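You operate a simulated robot arm through the tools that you are given. There is no shell and no other tool. Be economical: measure what you need, move in short steps, check, and stop when the job is done.

Carry out the task below with a simulated robot arm. There is one attempt and no reset: what you move stays moved.

JOB
Put the 40 grey valve with a black cap from the work top of the tall shelf rack on the green case. Then put one of the white filters from the top of the air cabinet on top of the red coupling. Then pull the small cream door open. Keep to this order. Set down upright: grey valve with a black cap.

Only the result counts: the job must be done as asked and must still hold three seconds after the hand-in. Knocking over, shifting, dropping, spilling or breaking anything else fails it. A push-on lid holds only when it is set on centred and level and pressed home; a screw cap is set on level and turned clockwise until tight.

ROBOT AND FRAMES
A 7-joint arm with a two-finger parallel gripper on a trunk, on a base that drives. Base frame: it is fixed to the floor where the robot stands at the start and does not move with it; the origin is under the middle of the robot, x ahead of it, y to its left, z up; the surface under the hand at the start is at about z = 0.9. Units: m, rad, N and s.
With the tool pointing down near the work surface it reaches from about 0.16 to 0.72 m from the robot's upright axis, wherever it stands. Its first joint turns from -2.897 to 2.897 rad. Places, roughly: red coupling (4x4x6 cm) [0.5, -0.7, 1.3]; small cream door [-3.6, -2.7, 0.3]. Payload 1.57 kg.
The TCP is the grasp point between the finger pads, 0.03 m short of the fingertips. In the tool frame z runs along the fingers and y along their closing line. Largest opening 0.11 m; finger width 0.024, thickness 0.012; the body of the gripper, 0.048 by 0.112 m, starts 0.078 m behind the TCP.
Orientation is that of the tool frame in the base frame, as a unit quaternion [x, y, z, w]. With the fingers straight down and closing along the base's y, the tool's x points along the base's -x, its y along +y and its z along -z.

CONTROLS
- The arm moves only by the tool nudge_tool. Its argument "increments" is a list of rows, each a list of 6 numbers: the shift along the base's x, y, z in m, then the turn, a rotation vector about the base's x, y, z in rad. In form: [[dx, dy, dz, rx, ry, rz], ...]. A call has 1 to 12 rows; each row shifts and turns the commanded pose from where the row before left it. "hand" is the closure, from 0 (fully open) to 1 (shut), set as the call begins (left out, the last holds). Each row takes 0.2 s and may step no farther than 0.05 m and 0.15 rad from the row before; otherwise, or with a gripper value out of range, the whole call is refused. Where a pose cannot be reached the arm comes as near as it can. A force on the tool above 40 N (or 10 N above the force at the start of the call, whichever is more), or a blocked arm, ends the call early, and 0.2 s more pass. Each finger travels about 0.045 m/s and halts on what it meets, pressing with about 30 N; the grip force reading is that of the motor and also rises with nothing between the fingers. The clock runs only during rows and for 0.2 s after the last one: add rows that do not move to give the fingers time. It gives the time, the measured TCP pose, the force on the tool (base axes), the opening and the grip force at its end, in the units of the frame above (readings bear some noise), with the torque about the TCP (base axes, N m) and any sound that the robot's microphone picked up.
- Cameras (640 x 400 px; columns grow to the right, rows downward): "scene" is now at [0.003, 0.1836, 1.4433]; the picture's right is [0.54, -0.84, 0.00], its down [-0.78, -0.51, -0.36] and it looks along [0.30, 0.20, -0.93] (base axes); focal length 214 px, centre (320, 200). "wrist" rides on the gripper at [0.07, 0.016, -0.141] in the tool frame; the picture's right is [-0.23, 0.97, 0.00], its down [-0.86, -0.20, -0.48] and it looks along [-0.47, -0.11, 0.88] (tool axes); focal length 222 px, centre (320, 200). There is no depth. A picture from a camera that has moved, and an enlarged one, comes with that camera's place and axes in the base frame and with its lens. The place of the scene camera against the robot may be out by one fixed shift of up to 0.025 m in any direction.
- camera(camera): a new picture of that camera. It takes no simulated time.
- move_column(by): slides the trunk up (or, below 0, down) by that many m; the arm and the scene camera ride with it, the base frame stays. It gives what a move gives, with no picture.
- drive_base(legs): drives the robot by 1 to 6 legs, each [ahead, turn to the left] in m and rad, along the robot's own axes; the way and the turn of a leg run together, so that a leg with both is an arc; at most 1.5 m and 3.142 rad a leg. The arm and the cameras ride along, it lands a little off, and it stops where it bumps. It gives what a move gives.
- pan_tilt(pan, tilt): turns the head with the scene camera to pan (to the left, within 2.705 rad either way) and tilt (down, from -0.506 to 1.204), counted from straight ahead of the robot. It gives what a move gives.
- enlarge(camera, box): a new picture of the part [left, top, right, bottom] of that camera's present view, enlarged. It takes no simulated time.
- sign_off(): hands the job in; it is judged then, once.

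Work in short steps. Places have to be worked out from the pictures, the camera data and where the tool is seen: move nearer, look again, correct. Check each grasp and each placing, and mend what went wrong. You have 165 turns and 128 pictures in all, those below and enlarged ones among them. Open the gripper and draw the arm clear of the work before you hand the job in, unless the task says otherwise; then end with one line.

The tools are called after "Emit:" as a command line: name --pt "numbers of a row" for each row, then --argument value for the rest, lists and objects as JSON in quotes. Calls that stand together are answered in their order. nudge_tool: Moves the arm, as the interface text tells. Its arguments: {"type":"object","properties":{"increments":{"type":"array","items":{"type":"array","items":{"type":"number"}}},"hand":{"type":"number"}},"required":["increments"]} The other tools are called the same way: move_column (by) slides the trunk up or down; drive_base (legs) drives the base; pan_tilt (pan, tilt) turns the head that bears the scene camera; camera (camera) takes a picture; enlarge (camera, box) takes an enlarged picture of a part of a camera's view; sign_off () hands the job in.

At the start:

```text
t: 0.0
position: [0.3788, -0.1501, 0.9848]
ee_rot: [0.005, 1.0, 0.009, -0.018]
force: [0.6, 0.7, 0.2]
torque: [0.02, 0.03, -0.01]
grip_width: 0.11
grip_force: 0.1
trunk travel left (down, up): [-0.423, 0.167]
robot x, y, heading: [0.0012, -0.0017, 0.007]
head pan, tilt: [0.572, 1.201]
```

scene: 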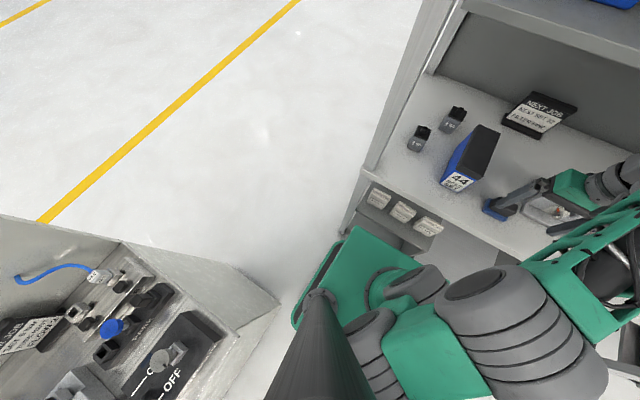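
wrist: 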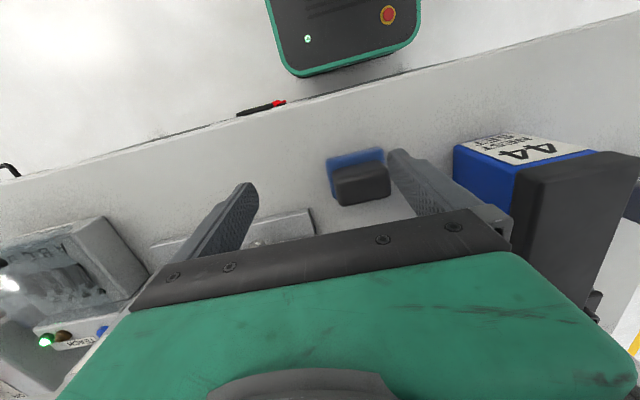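

The scene view shows a shelf rack ahead with small grey parts and a blue box. I turn the head to look at the surroundings.

Emit:
pan_tilt --pan 0.0 --tilt 0.6

Emit:
camera --camera "scene"

Emit:
pan_tilt --pan -1.0 --tilt 0.5

Emit:
camera --camera "scene"

Emit:
pan_tilt --pan 1.2 --tilt 0.5

Emit:
camera --camera "scene"

Emit:
pan_tilt --pan -2.3 --tilt 0.5

Emit:
camera --camera "scene"

Emit:
pan_tilt --pan 2.5 --tilt 0.5

Emit:
camera --camera "scene"

```text
t: 1.0
position: [0.3785, -0.1501, 0.9819]
ee_rot: [0.004, 1.0, 0.013, -0.024]
force: [0.2, -0.4, -0.7]
torque: [-0.02, 0.04, -0.01]
grip_width: 0.1099
grip_force: 0.1
trunk travel left (down, up): [-0.423, 0.167]
robot x, y, heading: [-0.0017, 0.0016, -0.0]
head pan, tilt: [0.0, 0.6]
```

```text
125 pictures are left
camera scene: at [0.0443, 0.1534, 1.488], right [0.0, -1.0, 0.0], down [-0.57, 0.0, -0.82], along [0.82, 0.0, -0.57], focal length 214 px, centre (320, 200)
```

scene: 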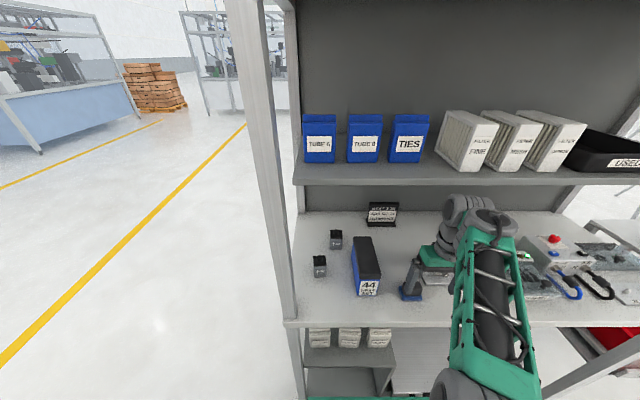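

```text
t: 2.3
position: [0.3765, -0.1488, 0.9794]
ee_rot: [0.004, 0.999, 0.015, -0.028]
force: [0.5, -0.5, 8.0]
torque: [0.45, -0.07, -0.06]
grip_width: 0.1098
grip_force: 0.0
trunk travel left (down, up): [-0.423, 0.167]
robot x, y, heading: [-0.002, -0.0009, 0.001]
head pan, tilt: [-1.0, 0.499]
```

```text
124 pictures are left
camera scene: at [0.0048, 0.0769, 1.4977], right [-0.84, -0.54, 0.0], down [-0.26, 0.4, -0.88], along [0.47, -0.74, -0.48], focal length 214 px, centre (320, 200)
```

scene: 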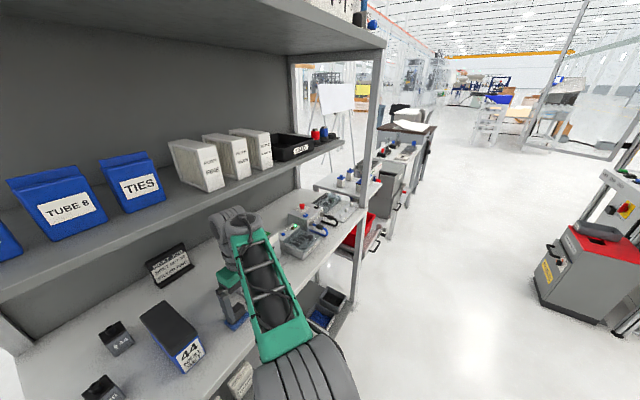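

```text
t: 4.3
position: [0.3756, -0.1488, 0.9774]
ee_rot: [0.004, 0.999, 0.016, -0.028]
force: [2.3, -0.8, 39.5]
torque: [2.19, -0.5, -0.18]
grip_width: 0.11
grip_force: 0.2
trunk travel left (down, up): [-0.423, 0.167]
robot x, y, heading: [0.0012, 0.0025, 0.003]
head pan, tilt: [1.201, 0.499]
```

```text
123 pictures are left
camera scene: at [-0.0128, 0.2385, 1.4973], right [0.93, -0.36, 0.0], down [-0.17, -0.45, -0.88], along [0.32, 0.82, -0.48], focal length 214 px, centre (320, 200)
```

scene: 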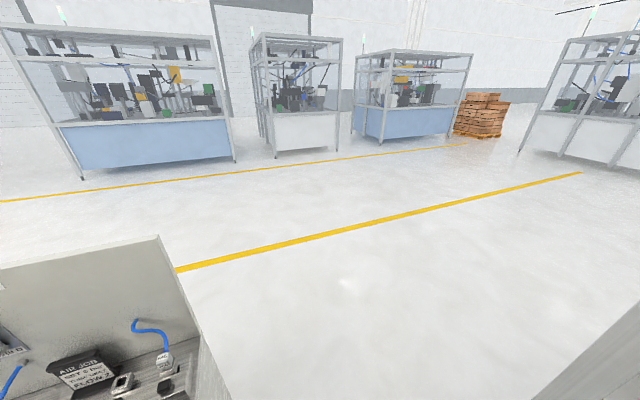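

```text
t: 7.3
position: [0.3756, -0.1486, 0.9795]
ee_rot: [0.005, 0.999, 0.017, -0.029]
force: [1.4, 0.5, 49.6]
torque: [2.81, -0.53, -0.05]
grip_width: 0.1099
grip_force: 0.1
trunk travel left (down, up): [-0.423, 0.167]
robot x, y, heading: [0.0004, 0.0036, 0.001]
head pan, tilt: [-2.3, 0.499]
```

```text
122 pictures are left
camera scene: at [-0.1072, 0.0862, 1.497], right [-0.75, 0.67, 0.0], down [0.32, 0.36, -0.88], along [-0.58, -0.66, -0.48], focal length 214 px, centre (320, 200)
```

scene: 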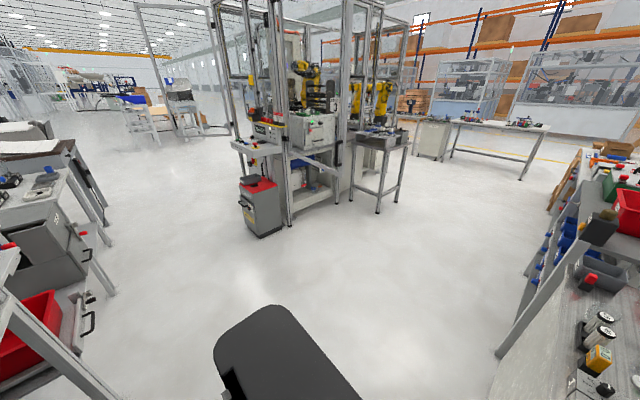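

```text
t: 11.1
position: [0.3759, -0.1489, 0.978]
ee_rot: [0.005, 0.999, 0.015, -0.029]
force: [0.1, 0.0, 52.4]
torque: [2.92, -0.54, 0.02]
grip_width: 0.1099
grip_force: 0.1
trunk travel left (down, up): [-0.423, 0.167]
robot x, y, heading: [-0.0021, 0.0024, 0.001]
head pan, tilt: [2.499, 0.499]
```

```text
121 pictures are left
camera scene: at [-0.1197, 0.2086, 1.4969], right [0.6, 0.8, 0.0], down [0.39, -0.29, -0.88], along [-0.7, 0.53, -0.48], focal length 214 px, centre (320, 200)
```

scene: 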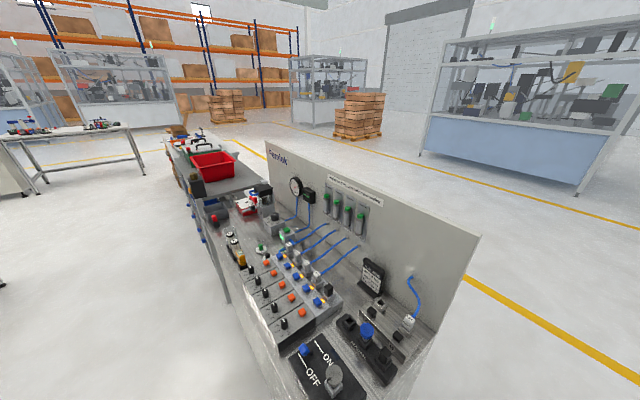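

The tool force rose to 52 N upward, so the arm has sagged onto something. I lift first, then look.

Emit:
nudge_tool --pt "0 0 0.02 0 0 0" --pt "0 0 0.03 0 0 0"

Emit:
camera --camera "wrist"

Emit:
pan_tilt --pan -0.2 --tilt 0.8

Emit:
camera --camera "scene"

```text
t: 11.7
position: [0.378, -0.1483, 1.0363]
ee_rot: [0.003, 1.0, 0.009, -0.018]
force: [0.0, -0.2, 0.1]
torque: [0.03, 0.02, 0.01]
grip_width: 0.1099
grip_force: 0.2
trunk travel left (down, up): [-0.423, 0.167]
robot x, y, heading: [0.0002, 0.0009, -0.001]
head pan, tilt: [2.499, 0.499]
```

```text
120 pictures are left
camera wrist: at [0.3133, -0.1341, 1.1817], right [0.23, 0.97, 0.01], down [0.87, -0.21, 0.44], along [0.43, -0.09, -0.9], focal length 222 px, centre (320, 200)
```

wrist: 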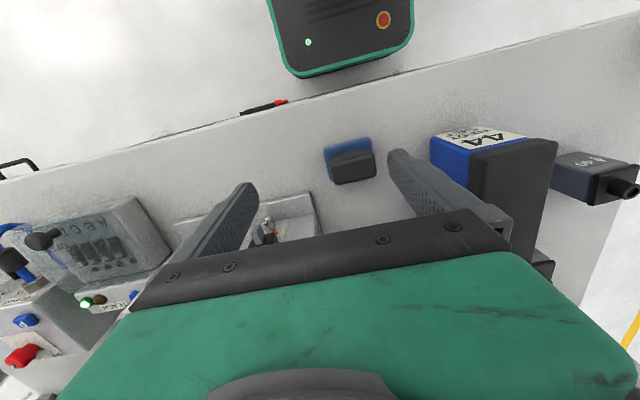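

```text
t: 14.1
position: [0.3771, -0.1498, 1.0368]
ee_rot: [0.004, 1.0, 0.01, -0.019]
force: [0.1, 0.1, 0.1]
torque: [0.01, -0.02, -0.03]
grip_width: 0.1103
grip_force: 0.1
trunk travel left (down, up): [-0.423, 0.167]
robot x, y, heading: [-0.001, 0.0016, -0.0]
head pan, tilt: [-0.201, 0.799]
```

```text
119 pictures are left
camera scene: at [0.035, 0.1373, 1.4712], right [-0.2, -0.98, 0.0], down [-0.7, 0.14, -0.7], along [0.68, -0.14, -0.72], focal length 214 px, centre (320, 200)
```

scene: 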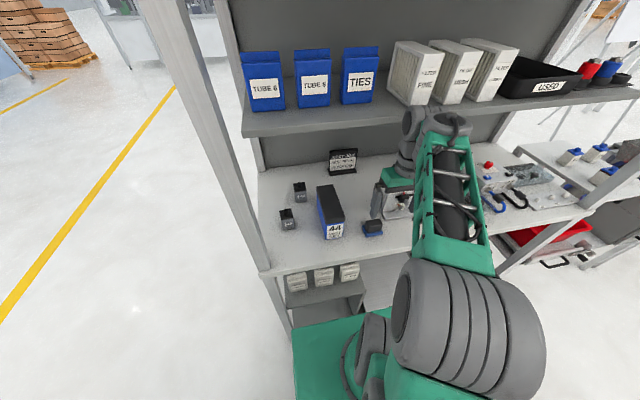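

Now I zoom on the grey valves and the card.

Emit:
enlarge --camera "scene" --box '[260, 140, 420, 240]'

Emit:
enlarge --camera "scene" --box '[440, 40, 640, 280]'

Emit:
enlarge --camera "wrist" --box '[0, 150, 320, 350]'

Emit:
pan_tilt --pan 2.5 --tilt 0.6

Emit:
enlarge --camera "scene" --box '[150, 80, 470, 280]'

Emit:
pan_tilt --pan -2.6 --tilt 0.5

Emit:
camera --camera "scene"

```text
4.00 times, centred on (340, 190) of scene
camera zoom: at [0.035, 0.1373, 1.4712], right [-0.2, -0.98, 0.0], down [-0.7, 0.14, -0.7], along [0.68, -0.14, -0.72], focal length 858 px, centre (240, 240)
```

zoom: 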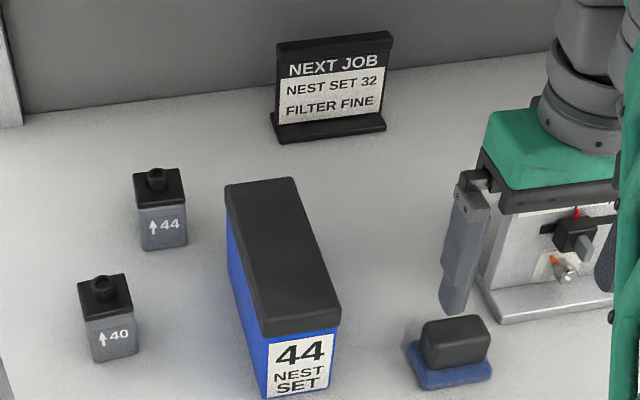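

```text
1.67 times, centred on (540, 160) of scene
camera zoom: at [0.035, 0.1373, 1.4712], right [-0.2, -0.98, 0.0], down [-0.7, 0.14, -0.7], along [0.68, -0.14, -0.72], focal length 358 px, centre (-47, 267)
```

zoom: 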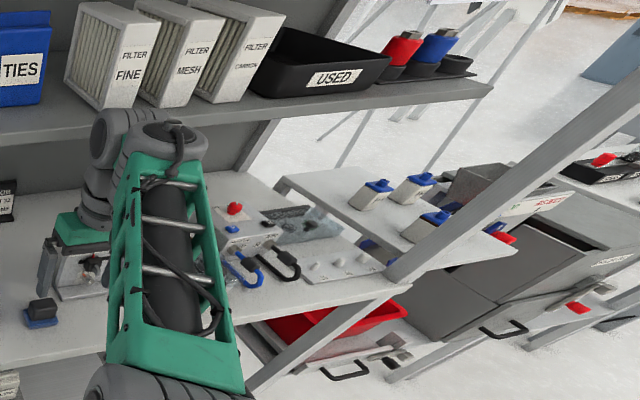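

```text
2.00 times, centred on (160, 250) of wrist
camera zoom: at [0.3135, -0.1349, 1.1819], right [0.24, 0.97, 0.01], down [0.87, -0.22, 0.44], along [0.43, -0.09, -0.9], focal length 444 px, centre (640, 100)
```

zoom: 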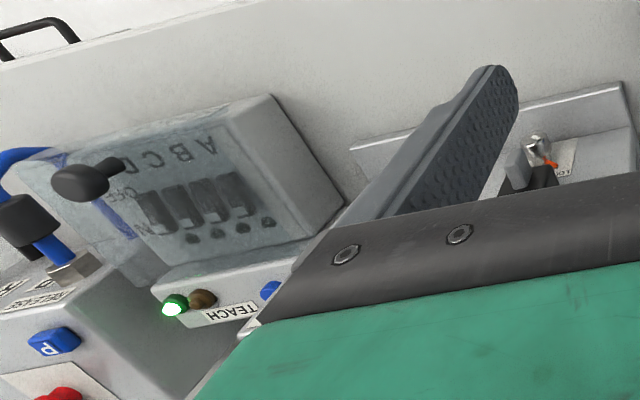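

```text
t: 16.5
position: [0.3776, -0.1494, 1.0367]
ee_rot: [0.005, 1.0, 0.01, -0.017]
force: [-0.5, -0.4, -0.6]
torque: [0.01, -0.01, -0.01]
grip_width: 0.1099
grip_force: 0.1
trunk travel left (down, up): [-0.423, 0.167]
robot x, y, heading: [-0.0001, -0.0013, 0.002]
head pan, tilt: [2.499, 0.6]
```

```text
2.00 times, centred on (310, 180) of scene
camera zoom: at [-0.1148, 0.2063, 1.488], right [0.6, 0.8, 0.0], down [0.45, -0.34, -0.83], along [-0.66, 0.49, -0.56], focal length 429 px, centre (340, 240)
```

zoom: 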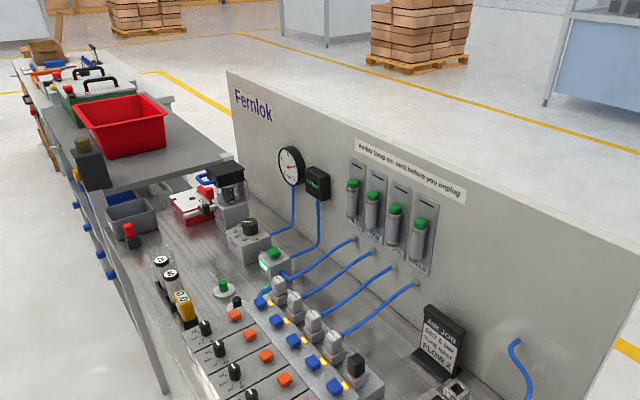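

```text
t: 20.5
position: [0.3783, -0.1488, 1.0359]
ee_rot: [0.004, 1.0, 0.01, -0.018]
force: [-0.8, 0.5, -0.4]
torque: [0.01, -0.01, 0.01]
grip_width: 0.11
grip_force: 0.1
trunk travel left (down, up): [-0.423, 0.167]
robot x, y, heading: [0.0006, 0.0025, -0.0]
head pan, tilt: [-2.601, 0.499]
```

```text
114 pictures are left
camera scene: at [-0.122, 0.1064, 1.4971], right [-0.52, 0.86, 0.0], down [0.41, 0.25, -0.88], along [-0.75, -0.45, -0.48], focal length 214 px, centre (320, 200)
```

scene: 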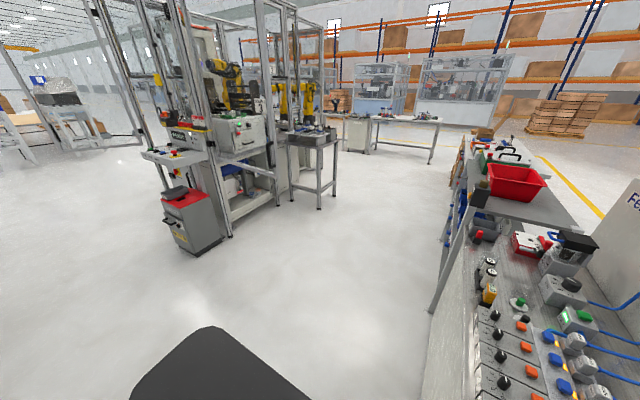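

Zoom on the green object and on the region right of the rack.

Emit:
enlarge --camera "scene" --box '[430, 110, 590, 260]'

Emit:
pan_tilt --pan -0.95 --tilt 0.5

Emit:
enlarge --camera "scene" --box '[260, 90, 480, 240]'

```text
2.67 times, centred on (510, 185) of scene
camera zoom: at [-0.122, 0.1064, 1.4971], right [-0.52, 0.86, 0.0], down [0.41, 0.25, -0.88], along [-0.75, -0.45, -0.48], focal length 572 px, centre (-187, 240)
```

zoom: 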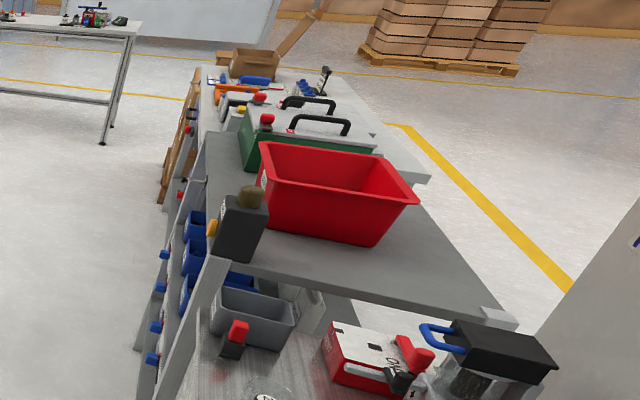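

```text
t: 22.2
position: [0.3768, -0.1496, 1.0361]
ee_rot: [0.005, 1.0, 0.01, -0.018]
force: [-0.5, 0.1, 0.9]
torque: [0.0, 0.02, -0.01]
grip_width: 0.11
grip_force: 0.1
trunk travel left (down, up): [-0.423, 0.167]
robot x, y, heading: [-0.0031, -0.0018, -0.003]
head pan, tilt: [-0.949, 0.499]
```

```text
2.67 times, centred on (370, 165) of scene
camera zoom: at [0.0089, 0.0793, 1.4971], right [-0.81, -0.58, 0.0], down [-0.28, 0.39, -0.88], along [0.51, -0.71, -0.48], focal length 572 px, centre (187, 293)
```

zoom: 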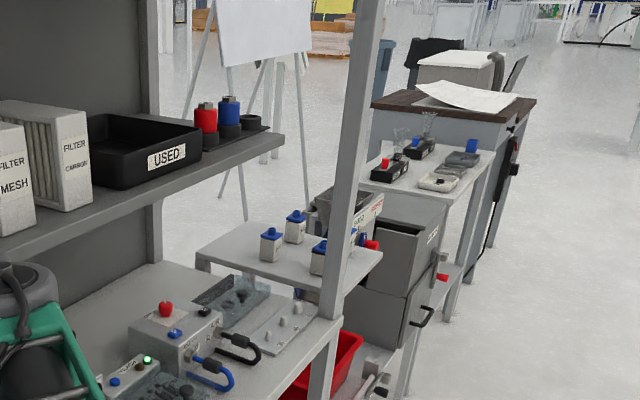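

The target is valve "40", which I estimate at about (0.47, 0.16) under the shelf overhang. I retreat a little, go sideways and pitch the tool forward so it fits under the shelf.

Emit:
nudge_tool --pt "-0.03 0.0 0.0 0 0 0" --pt "-0.04 0.03 0.0 0 -0.1 0" --pt "0 0.045 0 0 -0.12 0" --pt "0 0.045 0 0 -0.12 0" --pt "0 0.045 0 0 -0.12 0" --pt "0 0.045 0 0 -0.12 0" --pt "0 0.045 0 0 -0.12 0" --pt "0 0.045 0 0 -0.12 0" --pt "0 0.0 0 0 0 0" --hand 0

Emit:
camera --camera "wrist"

Emit:
pan_tilt --pan 0.1 --tilt 0.8

Emit:
camera --camera "scene"

```text
t: 23.2
position: [0.3021, -0.059, 0.9797]
ee_rot: [0.057, 0.996, 0.052, 0.039]
force: [1.0, -0.3, 0.0]
torque: [0.02, 0.0, 0.02]
grip_width: 0.1099
grip_force: 0.2
trunk travel left (down, up): [-0.423, 0.167]
robot x, y, heading: [0.0024, -0.0027, 0.002]
head pan, tilt: [-0.949, 0.499]
stopped in row 5: the arm was blocked; the commanded pose is now the measured one
```

```text
111 pictures are left
camera wrist: at [0.2223, -0.048, 1.1175], right [0.33, 0.94, 0.12], down [0.79, -0.34, 0.51], along [0.52, -0.08, -0.85], focal length 222 px, centre (320, 200)
```

wrist: 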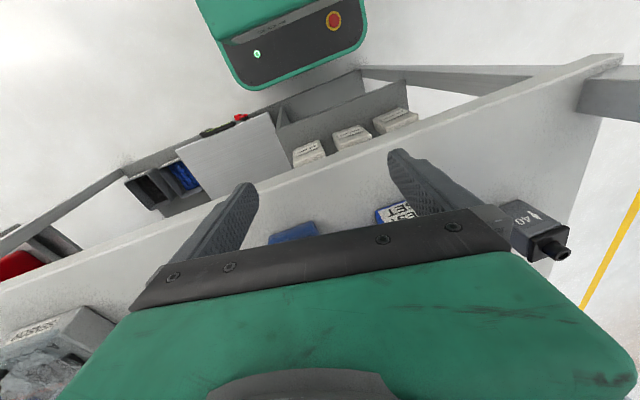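

```text
t: 24.5
position: [0.3003, -0.0573, 0.9813]
ee_rot: [0.055, 0.996, 0.05, 0.043]
force: [0.0, 0.1, 0.0]
torque: [0.06, 0.01, -0.01]
grip_width: 0.1098
grip_force: 0.0
trunk travel left (down, up): [-0.423, 0.167]
robot x, y, heading: [0.0005, 0.0005, 0.002]
head pan, tilt: [0.099, 0.799]
```

```text
110 pictures are left
camera scene: at [0.0363, 0.1613, 1.4708], right [0.1, -1.0, 0.0], down [-0.71, -0.07, -0.7], along [0.69, 0.07, -0.72], focal length 214 px, centre (320, 200)
```

scene: 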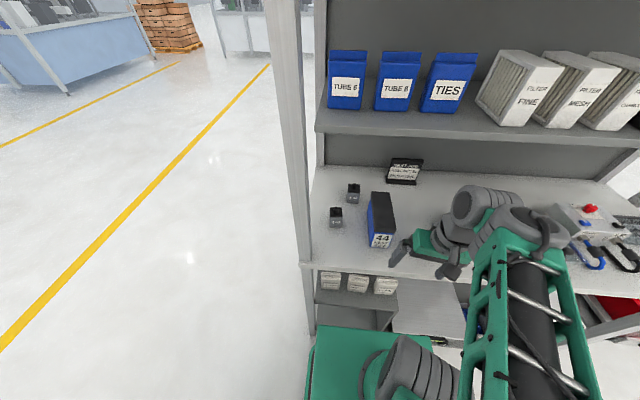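

The arm hit a limit folded this close in. I lift and drive back 0.15 m to get a better reach.

Emit:
nudge_tool --pt "0 0 0.04 0 0 0" --pt "0 0 0.02 0 0 0"

Emit:
drive_base --legs '[[-0.17, 0]]'

Emit:
nudge_tool --pt "0.03 0.04 0.01 0 -0.1 0" --pt "0.03 0.04 0.01 0 -0.1 0" --pt "0.03 0.04 0.0 0 -0.1 0" --pt "0 0.04 0.0 0 -0.1 0" --pt "0 0.04 0 0 0 0" --pt "0 0 0 0 0 0"

Emit:
camera --camera "scene"

```text
t: 25.1
position: [0.3036, -0.0533, 1.0477]
ee_rot: [0.043, 0.997, 0.044, 0.055]
force: [0.1, 0.3, -0.2]
torque: [0.0, -0.01, 0.01]
grip_width: 0.1099
grip_force: 0.0
trunk travel left (down, up): [-0.423, 0.167]
robot x, y, heading: [0.0001, -0.0016, -0.003]
head pan, tilt: [0.099, 0.799]
```

```text
t: 26.6
position: [0.1316, -0.053, 1.0465]
ee_rot: [0.045, 0.997, 0.045, 0.052]
force: [0.5, -0.5, 0.4]
torque: [-0.05, 0.0, 0.01]
grip_width: 0.1099
grip_force: 0.0
trunk travel left (down, up): [-0.423, 0.167]
robot x, y, heading: [-0.1723, -0.0002, -0.008]
head pan, tilt: [0.099, 0.799]
```

```text
refused: row 1 steps farther than a row can; nothing moved
```

```text
109 pictures are left
camera scene: at [-0.1351, 0.1616, 1.4712], right [0.1, -1.0, 0.0], down [-0.71, -0.07, -0.7], along [0.69, 0.07, -0.72], focal length 214 px, centre (320, 200)
```

scene: 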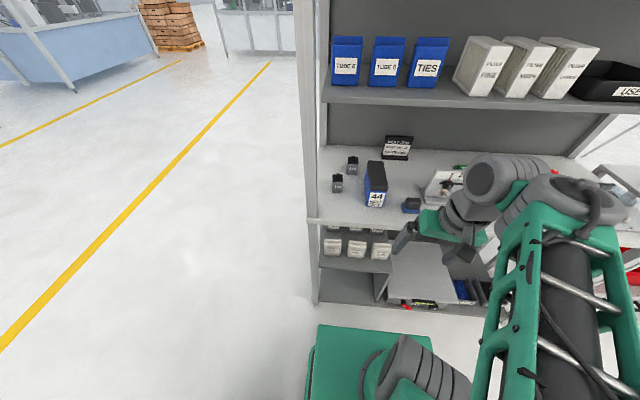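

Now I move the tool forward and left in smaller steps, pitching it.

Emit:
nudge_tool --pt "0.032 0.029 0.0 0 -0.12 0" --pt "0.032 0.029 0.0 0 -0.12 0" --pt "0.032 0.029 0.0 0 -0.12 0" --pt "0.032 0.029 0.0 0 -0.12 0" --pt "0.032 0.029 0.0 0 -0.12 0" --pt "0.032 0.029 0.0 0 -0.12 0" --pt "0.03 0.029 0 0 0 0" --pt "0 0 0 0 0 0"

Emit:
camera --camera "wrist"

```text
t: 28.4
position: [0.3535, 0.1506, 1.0466]
ee_rot: [0.028, 0.914, 0.058, 0.401]
force: [-1.0, -3.3, 0.8]
torque: [0.07, 0.0, 0.08]
grip_width: 0.1071
grip_force: 0.0
trunk travel left (down, up): [-0.423, 0.167]
robot x, y, heading: [-0.1713, -0.0018, -0.001]
head pan, tilt: [0.099, 0.799]
```

```text
108 pictures are left
camera wrist: at [0.2027, 0.1624, 1.0945], right [0.16, 0.94, 0.29], down [0.23, -0.32, 0.92], along [0.96, -0.08, -0.27], focal length 222 px, centre (320, 200)
```

wrist: 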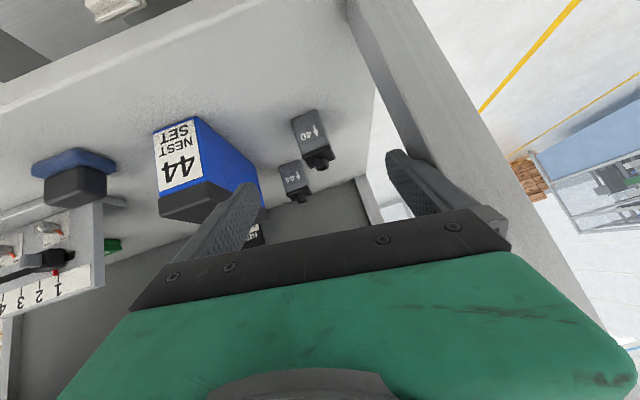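

The left finger brushes the rack post (width 0.107). Valve 40 is at about (0.475, 0.155), z 0.90–0.97. I shift right, partly close, level the roll and move to a pre-grasp pose.

Emit:
nudge_tool --pt "0 -0.02 0.0 0 0 0" --pt "0 0 0.0 -0.128 0 0" --pt "0.0 0 0 0 0 0" --pt "0.02 0.012 -0.01 0 0 0" --pt "0.02 0.01 -0.01 0 0 0" --pt "0 0 0 0 0 0" --hand 0.3

Emit:
camera --camera "wrist"

Emit:
enlarge --camera "scene" --box '[260, 100, 500, 250]'

```text
t: 29.8
position: [0.3941, 0.1519, 1.0259]
ee_rot: [0.001, 0.916, 0.001, 0.4]
force: [0.2, 0.0, -0.2]
torque: [0.02, -0.01, 0.0]
grip_width: 0.0772
grip_force: 0.1
trunk travel left (down, up): [-0.423, 0.167]
robot x, y, heading: [-0.1729, -0.0014, -0.006]
head pan, tilt: [0.099, 0.799]
```

```text
107 pictures are left
camera wrist: at [0.2435, 0.1697, 1.0724], right [0.16, 0.97, 0.17], down [0.23, -0.2, 0.95], along [0.96, -0.11, -0.25], focal length 222 px, centre (320, 200)
```

wrist: 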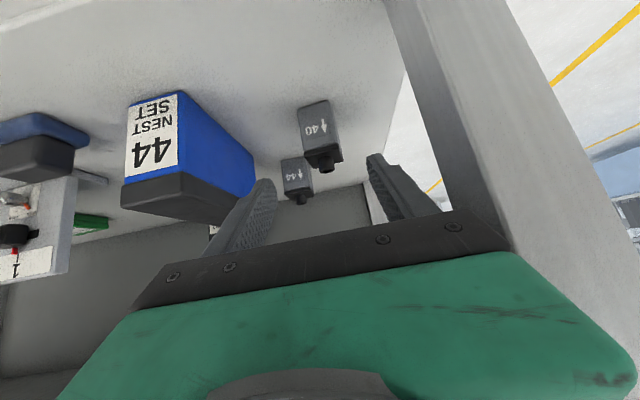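

```text
2.67 times, centred on (380, 175) of scene
camera zoom: at [-0.1348, 0.1618, 1.4712], right [0.1, -1.0, 0.0], down [-0.71, -0.07, -0.7], along [0.69, 0.07, -0.72], focal length 572 px, centre (160, 267)
```

zoom: 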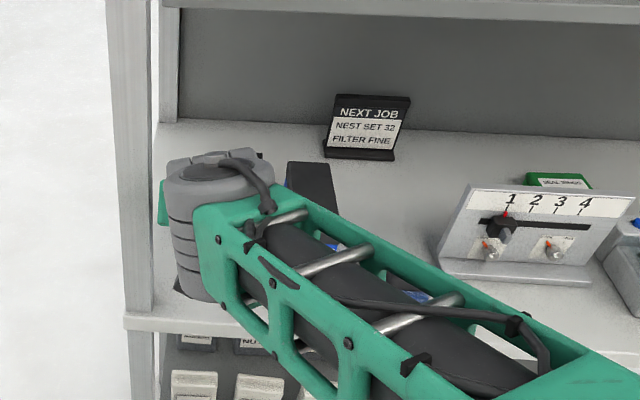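

The valve is centred near (0.478, 0.155). I advance along the tool axis to it.

Emit:
nudge_tool --pt "0.028 0.001 -0.027 0 0 0" --pt "0.028 0.001 -0.027 0 0 0" --pt "0.028 0.001 -0.027 0 0 0" --pt "0 0 0 0 0 0"

Emit:
camera --camera "wrist"

```text
t: 30.8
position: [0.478, 0.1566, 0.9445]
ee_rot: [0.001, 0.917, 0.001, 0.399]
force: [-0.5, -0.7, -0.4]
torque: [0.0, 0.01, 0.02]
grip_width: 0.0771
grip_force: 0.1
trunk travel left (down, up): [-0.423, 0.167]
robot x, y, heading: [-0.1726, 0.0019, 0.0]
head pan, tilt: [0.099, 0.799]
```

```text
105 pictures are left
camera wrist: at [0.3271, 0.1732, 0.9904], right [0.16, 0.97, 0.17], down [0.23, -0.2, 0.95], along [0.96, -0.11, -0.25], focal length 222 px, centre (320, 200)
```

wrist: 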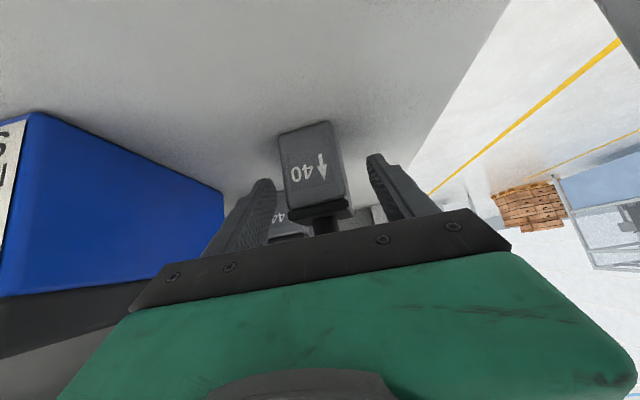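

The valve sits between the fingers. I advance 8 mm more and close.

Emit:
nudge_tool --pt "0.008 0.001 0 0 0 0"

Emit:
nudge_tool --pt "0 0 0 0 0 0" --pt "0 0 0 0 0 0" --pt "0 0 0 0 0 0" --pt "0 0 0 0 0 0" --hand 1

Emit:
camera --camera "wrist"

```text
t: 31.1
position: [0.4857, 0.1566, 0.9446]
ee_rot: [0.001, 0.916, 0.0, 0.401]
force: [0.6, 0.6, 0.2]
torque: [0.0, -0.01, -0.01]
grip_width: 0.077
grip_force: 0.1
trunk travel left (down, up): [-0.423, 0.167]
robot x, y, heading: [-0.1701, -0.0053, -0.001]
head pan, tilt: [0.099, 0.799]
```

```text
t: 32.1
position: [0.4854, 0.1572, 0.9436]
ee_rot: [0.002, 0.916, 0.0, 0.401]
force: [0.5, 0.1, 0.7]
torque: [-0.06, 0.04, 0.01]
grip_width: 0.0395
grip_force: 28.9
trunk travel left (down, up): [-0.423, 0.167]
robot x, y, heading: [-0.1736, -0.0007, -0.001]
head pan, tilt: [0.099, 0.799]
```

```text
104 pictures are left
camera wrist: at [0.3338, 0.1739, 0.9907], right [0.16, 0.97, 0.17], down [0.23, -0.2, 0.95], along [0.96, -0.11, -0.25], focal length 222 px, centre (320, 200)
```

wrist: 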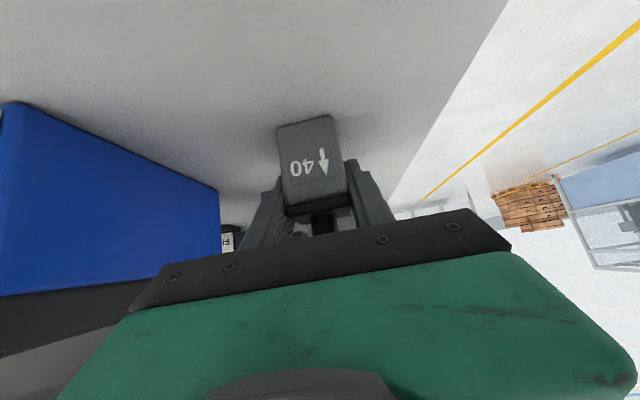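

Gripped at 0.0395 m. I lift and back out.

Emit:
nudge_tool --pt "0 0 0.03 0 0 0" --pt "0 -0.005 0.04 0 0 0" --pt "-0.035 -0.01 0.02 0 0 0" --pt "-0.045 0 0.0 0 0 0" --pt "-0.045 0 0.0 0 0 0" --pt "-0.045 0 0 0 0 0" --pt "-0.03 0 0 0 0 0" --pt "0 0 0 0 0 0"

Emit:
camera --camera "wrist"

Emit:
camera --camera "scene"

```text
t: 34.0
position: [0.2872, 0.144, 1.033]
ee_rot: [0.002, 0.916, 0.0, 0.4]
force: [0.2, 0.0, -1.6]
torque: [0.0, 0.02, -0.02]
grip_width: 0.0395
grip_force: 30.1
trunk travel left (down, up): [-0.423, 0.167]
robot x, y, heading: [-0.1715, 0.0005, -0.003]
head pan, tilt: [0.099, 0.799]
```

```text
103 pictures are left
camera wrist: at [0.135, 0.1615, 1.0794], right [0.16, 0.97, 0.17], down [0.23, -0.2, 0.95], along [0.96, -0.11, -0.25], focal length 222 px, centre (320, 200)
```

wrist: 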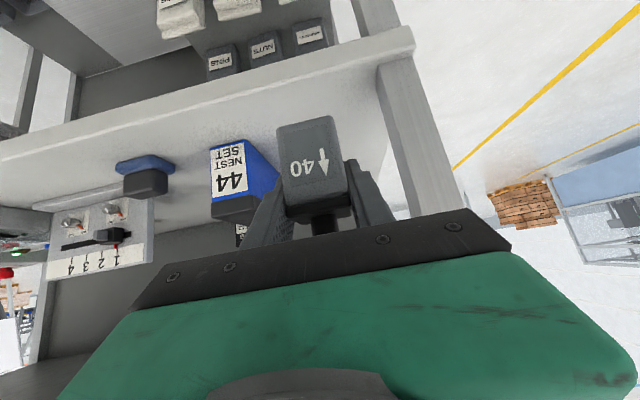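

```text
102 pictures are left
camera scene: at [-0.1351, 0.1615, 1.4712], right [0.1, -1.0, 0.0], down [-0.71, -0.07, -0.7], along [0.69, 0.07, -0.72], focal length 214 px, centre (320, 200)
```

scene: 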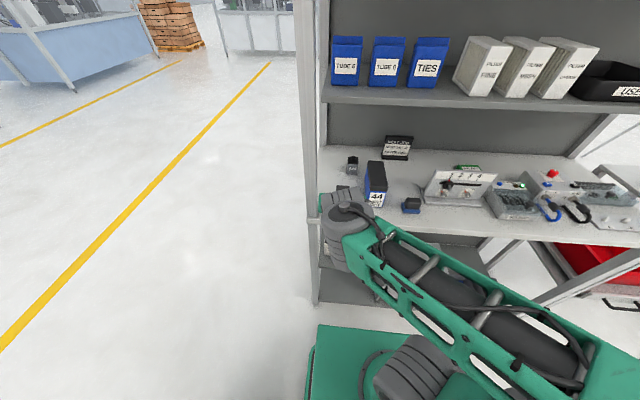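

Valve is held. Zoom on the small green thing on the work top, which may be the green case.

Emit:
enlarge --camera "scene" --box '[400, 130, 640, 260]'

Emit:
pan_tilt --pan -2.65 --tilt 0.4

Emit:
enlarge --camera "scene" --box '[430, 120, 590, 220]'

```text
2.67 times, centred on (520, 195) of scene
camera zoom: at [-0.1351, 0.1615, 1.4712], right [0.1, -1.0, 0.0], down [-0.71, -0.07, -0.7], along [0.69, 0.07, -0.72], focal length 572 px, centre (-213, 213)
```

zoom: 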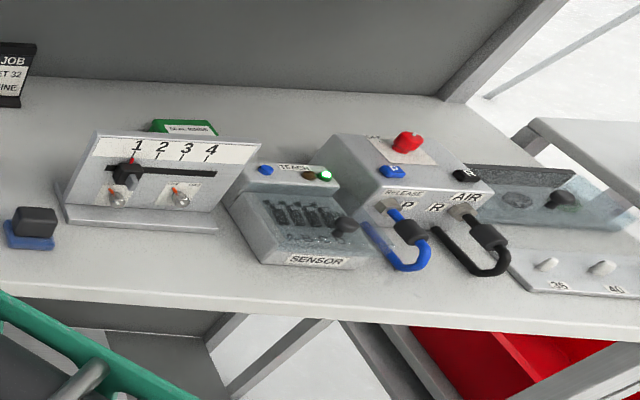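

```text
t: 36.4
position: [0.2867, 0.1447, 1.034]
ee_rot: [0.003, 0.917, 0.0, 0.4]
force: [-0.4, 0.1, -1.4]
torque: [0.02, -0.01, -0.01]
grip_width: 0.0395
grip_force: 29.9
trunk travel left (down, up): [-0.423, 0.167]
robot x, y, heading: [-0.1708, 0.0009, -0.003]
head pan, tilt: [-2.649, 0.4]
```

```text
4.00 times, centred on (510, 170) of scene
camera zoom: at [-0.297, 0.1104, 1.5063], right [-0.47, 0.88, 0.0], down [0.34, 0.18, -0.92], along [-0.81, -0.43, -0.39], focal length 858 px, centre (-440, 320)
```

zoom: 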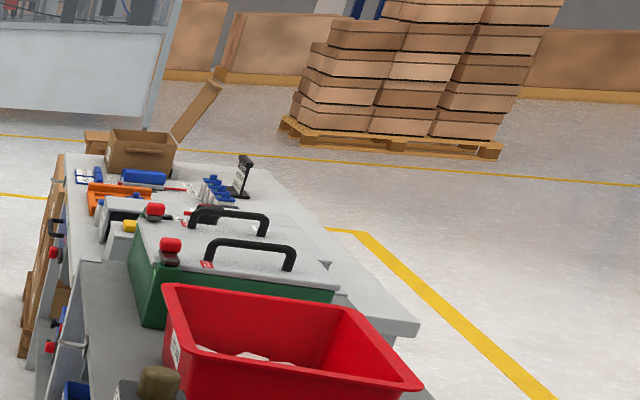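

I take a closer look at the flat green box on the work top and at the green one with handles.

Emit:
pan_tilt --pan -0.3 --tilt 0.6

Emit:
move_column --by 0.15

Emit:
camera --camera "scene"

```text
t: 38.5
position: [0.2862, 0.1444, 1.0333]
ee_rot: [0.001, 0.916, 0.0, 0.4]
force: [-0.1, 0.5, -0.3]
torque: [-0.02, 0.01, -0.03]
grip_width: 0.0391
grip_force: 29.9
trunk travel left (down, up): [-0.423, 0.167]
robot x, y, heading: [-0.1689, 0.0002, -0.003]
head pan, tilt: [-0.3, 0.6]
```

```text
t: 40.3
position: [0.2858, 0.1445, 1.183]
ee_rot: [0.001, 0.916, 0.001, 0.401]
force: [-0.9, 0.0, -0.6]
torque: [0.0, -0.02, -0.01]
grip_width: 0.0394
grip_force: 30.3
trunk travel left (down, up): [-0.573, 0.017]
robot x, y, heading: [-0.1694, -0.0, -0.003]
head pan, tilt: [-0.3, 0.6]
```

```text
99 pictures are left
camera scene: at [-0.1309, 0.1275, 1.638], right [-0.3, -0.95, 0.0], down [-0.54, 0.17, -0.83], along [0.79, -0.25, -0.56], focal length 214 px, centre (320, 200)
```

scene: 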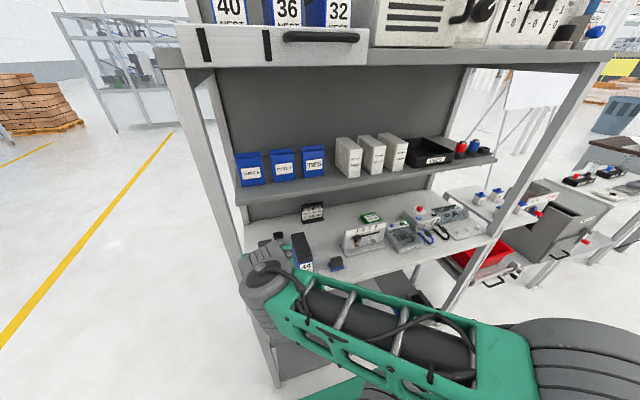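

Emit:
enlarge --camera "scene" --box '[300, 190, 420, 265]'

Emit:
enlarge --camera "scene" --box '[410, 120, 600, 260]'

```text
5.33 times, centred on (360, 228) of scene
camera zoom: at [-0.1309, 0.1275, 1.638], right [-0.3, -0.95, 0.0], down [-0.54, 0.17, -0.83], along [0.79, -0.25, -0.56], focal length 1144 px, centre (107, 53)
```

zoom: 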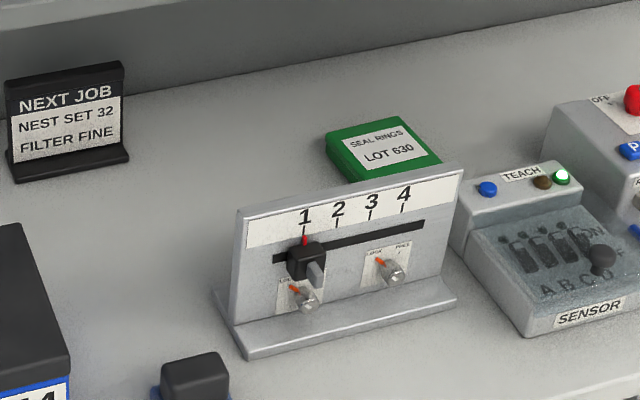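

```text
2.86 times, centred on (505, 190) of scene
camera zoom: at [-0.1309, 0.1275, 1.638], right [-0.3, -0.95, 0.0], down [-0.54, 0.17, -0.83], along [0.79, -0.25, -0.56], focal length 613 px, centre (-209, 229)
```

zoom: 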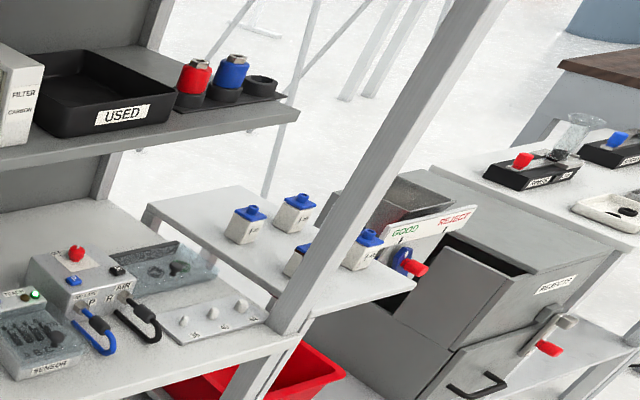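

There are two candidates for the green case (the flat SEAL RINGS box and a green box with handles on the rear bench). I drive back 1 m to look at the second one more closely before placing.

Emit:
drive_base --legs '[[-1.0, 0]]'

Emit:
pan_tilt --pan 2.3 --tilt 0.5

Emit:
camera --camera "scene"

```text
t: 45.5
position: [-0.7258, 0.1484, 1.1832]
ee_rot: [0.005, 0.916, -0.002, 0.4]
force: [0.2, 0.3, -0.3]
torque: [0.02, 0.01, 0.01]
grip_width: 0.0397
grip_force: 30.1
trunk travel left (down, up): [-0.573, 0.017]
robot x, y, heading: [-1.1826, 0.0084, -0.013]
head pan, tilt: [-0.3, 0.6]
```

```text
t: 47.9
position: [-0.7237, 0.1483, 1.1828]
ee_rot: [0.005, 0.916, -0.001, 0.401]
force: [0.7, 0.2, -1.1]
torque: [-0.03, -0.03, 0.02]
grip_width: 0.0396
grip_force: 29.7
trunk travel left (down, up): [-0.573, 0.017]
robot x, y, heading: [-1.1872, 0.0056, -0.012]
head pan, tilt: [2.3, 0.499]
```

```text
96 pictures are left
camera scene: at [-1.2864, 0.231, 1.6471], right [0.75, 0.66, 0.0], down [0.31, -0.36, -0.88], along [-0.58, 0.66, -0.48], focal length 214 px, centre (320, 200)
```

scene: 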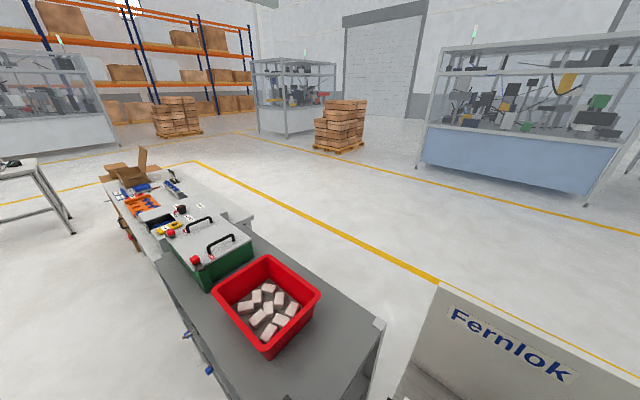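

Emit:
enlarge --camera "scene" --box '[90, 140, 330, 300]'

Emit:
pan_tilt --pan 1.5 --tilt 0.8

Emit:
camera --camera "scene"

Emit:
pan_tilt --pan -0.5 --tilt 0.4

Emit:
camera --camera "scene"

Emit:
enlarge --camera "scene" --box '[290, 130, 450, 260]'

```text
2.50 times, centred on (210, 220) of scene
camera zoom: at [-1.2864, 0.231, 1.6471], right [0.75, 0.66, 0.0], down [0.31, -0.36, -0.88], along [-0.58, 0.66, -0.48], focal length 536 px, centre (595, 150)
```

zoom: 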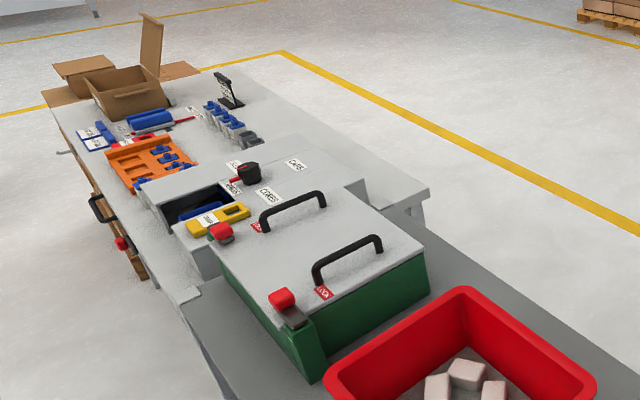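

```text
t: 49.0
position: [-0.7256, 0.1476, 1.1839]
ee_rot: [0.006, 0.916, -0.002, 0.401]
force: [0.3, -0.3, -0.4]
torque: [0.05, -0.01, 0.02]
grip_width: 0.0396
grip_force: 30.2
trunk travel left (down, up): [-0.573, 0.017]
robot x, y, heading: [-1.1842, 0.0047, -0.011]
head pan, tilt: [1.499, 0.799]
```

```text
94 pictures are left
camera scene: at [-1.2199, 0.2428, 1.6212], right [1.0, -0.08, 0.0], down [-0.06, -0.71, -0.7], along [0.06, 0.69, -0.72], focal length 214 px, centre (320, 200)
```

scene: 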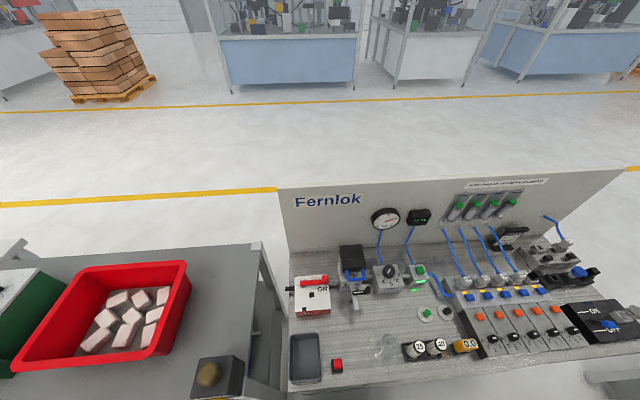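

```text
t: 50.9
position: [-0.7257, 0.1491, 1.1833]
ee_rot: [0.005, 0.916, -0.002, 0.401]
force: [-1.2, -0.7, -1.0]
torque: [0.02, 0.0, 0.0]
grip_width: 0.0395
grip_force: 29.7
trunk travel left (down, up): [-0.573, 0.017]
robot x, y, heading: [-1.1872, 0.0076, -0.012]
head pan, tilt: [-0.499, 0.4]
```

```text
93 pictures are left
camera scene: at [-1.1458, 0.1171, 1.6563], right [-0.49, -0.87, 0.0], down [-0.34, 0.19, -0.92], along [0.8, -0.45, -0.39], focal length 214 px, centre (320, 200)
```

scene: 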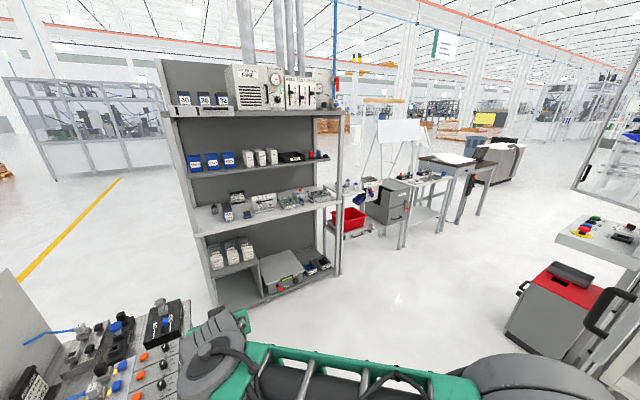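

```text
3.08 times, centred on (370, 195) of scene
camera zoom: at [-1.1458, 0.1171, 1.6563], right [-0.49, -0.87, 0.0], down [-0.34, 0.19, -0.92], along [0.8, -0.45, -0.39], focal length 660 px, centre (166, 215)
```

zoom: 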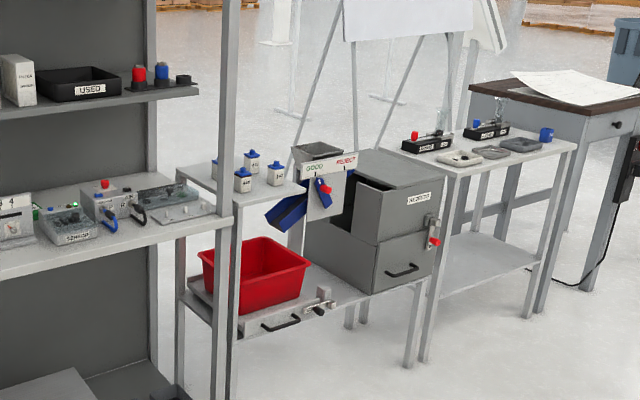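

I judge the flat green SEAL RINGS box to be the case, since the other is a latched machine. I zoom at the top of the rack to find the air cabinet and filters.

Emit:
enlarge --camera "scene" --box '[150, 40, 350, 170]'

Emit:
enlarge --camera "scene" --box '[190, 160, 350, 300]'

Emit:
enlarge --camera "scene" --box '[540, 100, 640, 360]'

```text
3.08 times, centred on (250, 105) of scene
camera zoom: at [-1.1458, 0.1171, 1.6563], right [-0.49, -0.87, 0.0], down [-0.34, 0.19, -0.92], along [0.8, -0.45, -0.39], focal length 660 px, centre (535, 492)
```

zoom: 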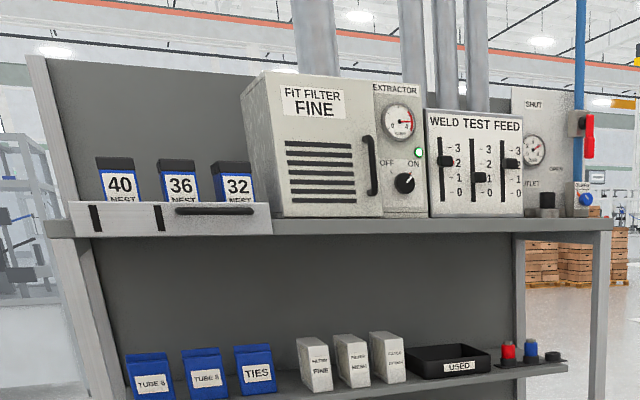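

```text
2.86 times, centred on (270, 230) of scene
camera zoom: at [-1.1458, 0.1171, 1.6563], right [-0.49, -0.87, 0.0], down [-0.34, 0.19, -0.92], along [0.8, -0.45, -0.39], focal length 613 px, centre (463, 114)
```

zoom: 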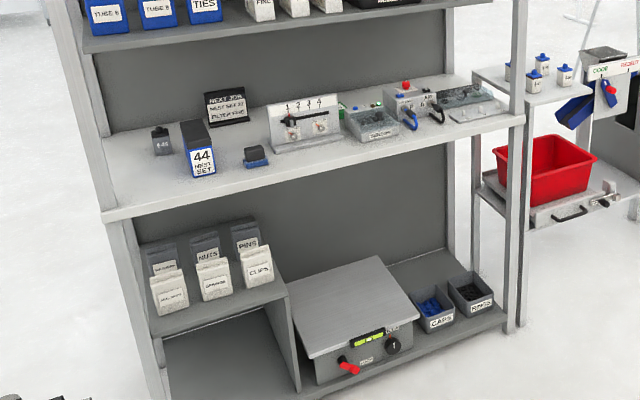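

```text
1.54 times, centred on (590, 230) of scene
camera zoom: at [-1.1458, 0.1171, 1.6563], right [-0.49, -0.87, 0.0], down [-0.34, 0.19, -0.92], along [0.8, -0.45, -0.39], focal length 330 px, centre (-95, 154)
```

zoom: 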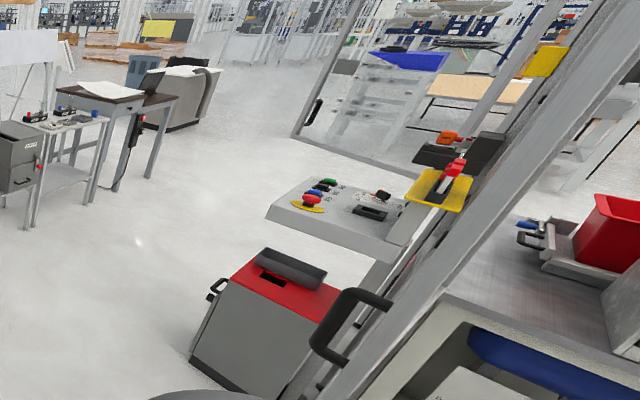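

The air cabinet may be near the cream door at (-3.6,-2.7). I zoom there.

Emit:
pan_tilt --pan -2.35 --tilt 0.3

Emit:
camera --camera "scene"

Emit:
enlarge --camera "scene" --box '[200, 120, 400, 250]'

```text
t: 52.8
position: [-0.7256, 0.1488, 1.1829]
ee_rot: [0.006, 0.916, -0.002, 0.4]
force: [0.1, -0.8, -1.0]
torque: [0.0, -0.01, 0.01]
grip_width: 0.0397
grip_force: 30.2
trunk travel left (down, up): [-0.573, 0.017]
robot x, y, heading: [-1.1841, 0.0094, -0.01]
head pan, tilt: [-2.349, 0.3]
```

```text
88 pictures are left
camera scene: at [-1.2929, 0.0967, 1.6655], right [-0.7, 0.71, 0.0], down [0.21, 0.21, -0.96], along [-0.68, -0.67, -0.3], focal length 214 px, centre (320, 200)
```

scene: 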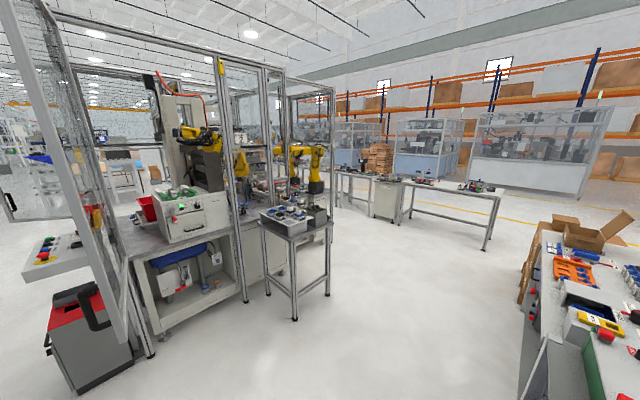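

```text
3.08 times, centred on (300, 185) of scene
camera zoom: at [-1.2929, 0.0967, 1.6655], right [-0.7, 0.71, 0.0], down [0.21, 0.21, -0.96], along [-0.68, -0.67, -0.3], focal length 660 px, centre (382, 246)
```

zoom: 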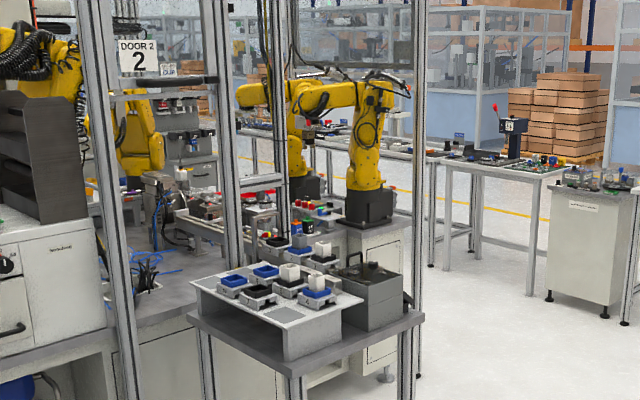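

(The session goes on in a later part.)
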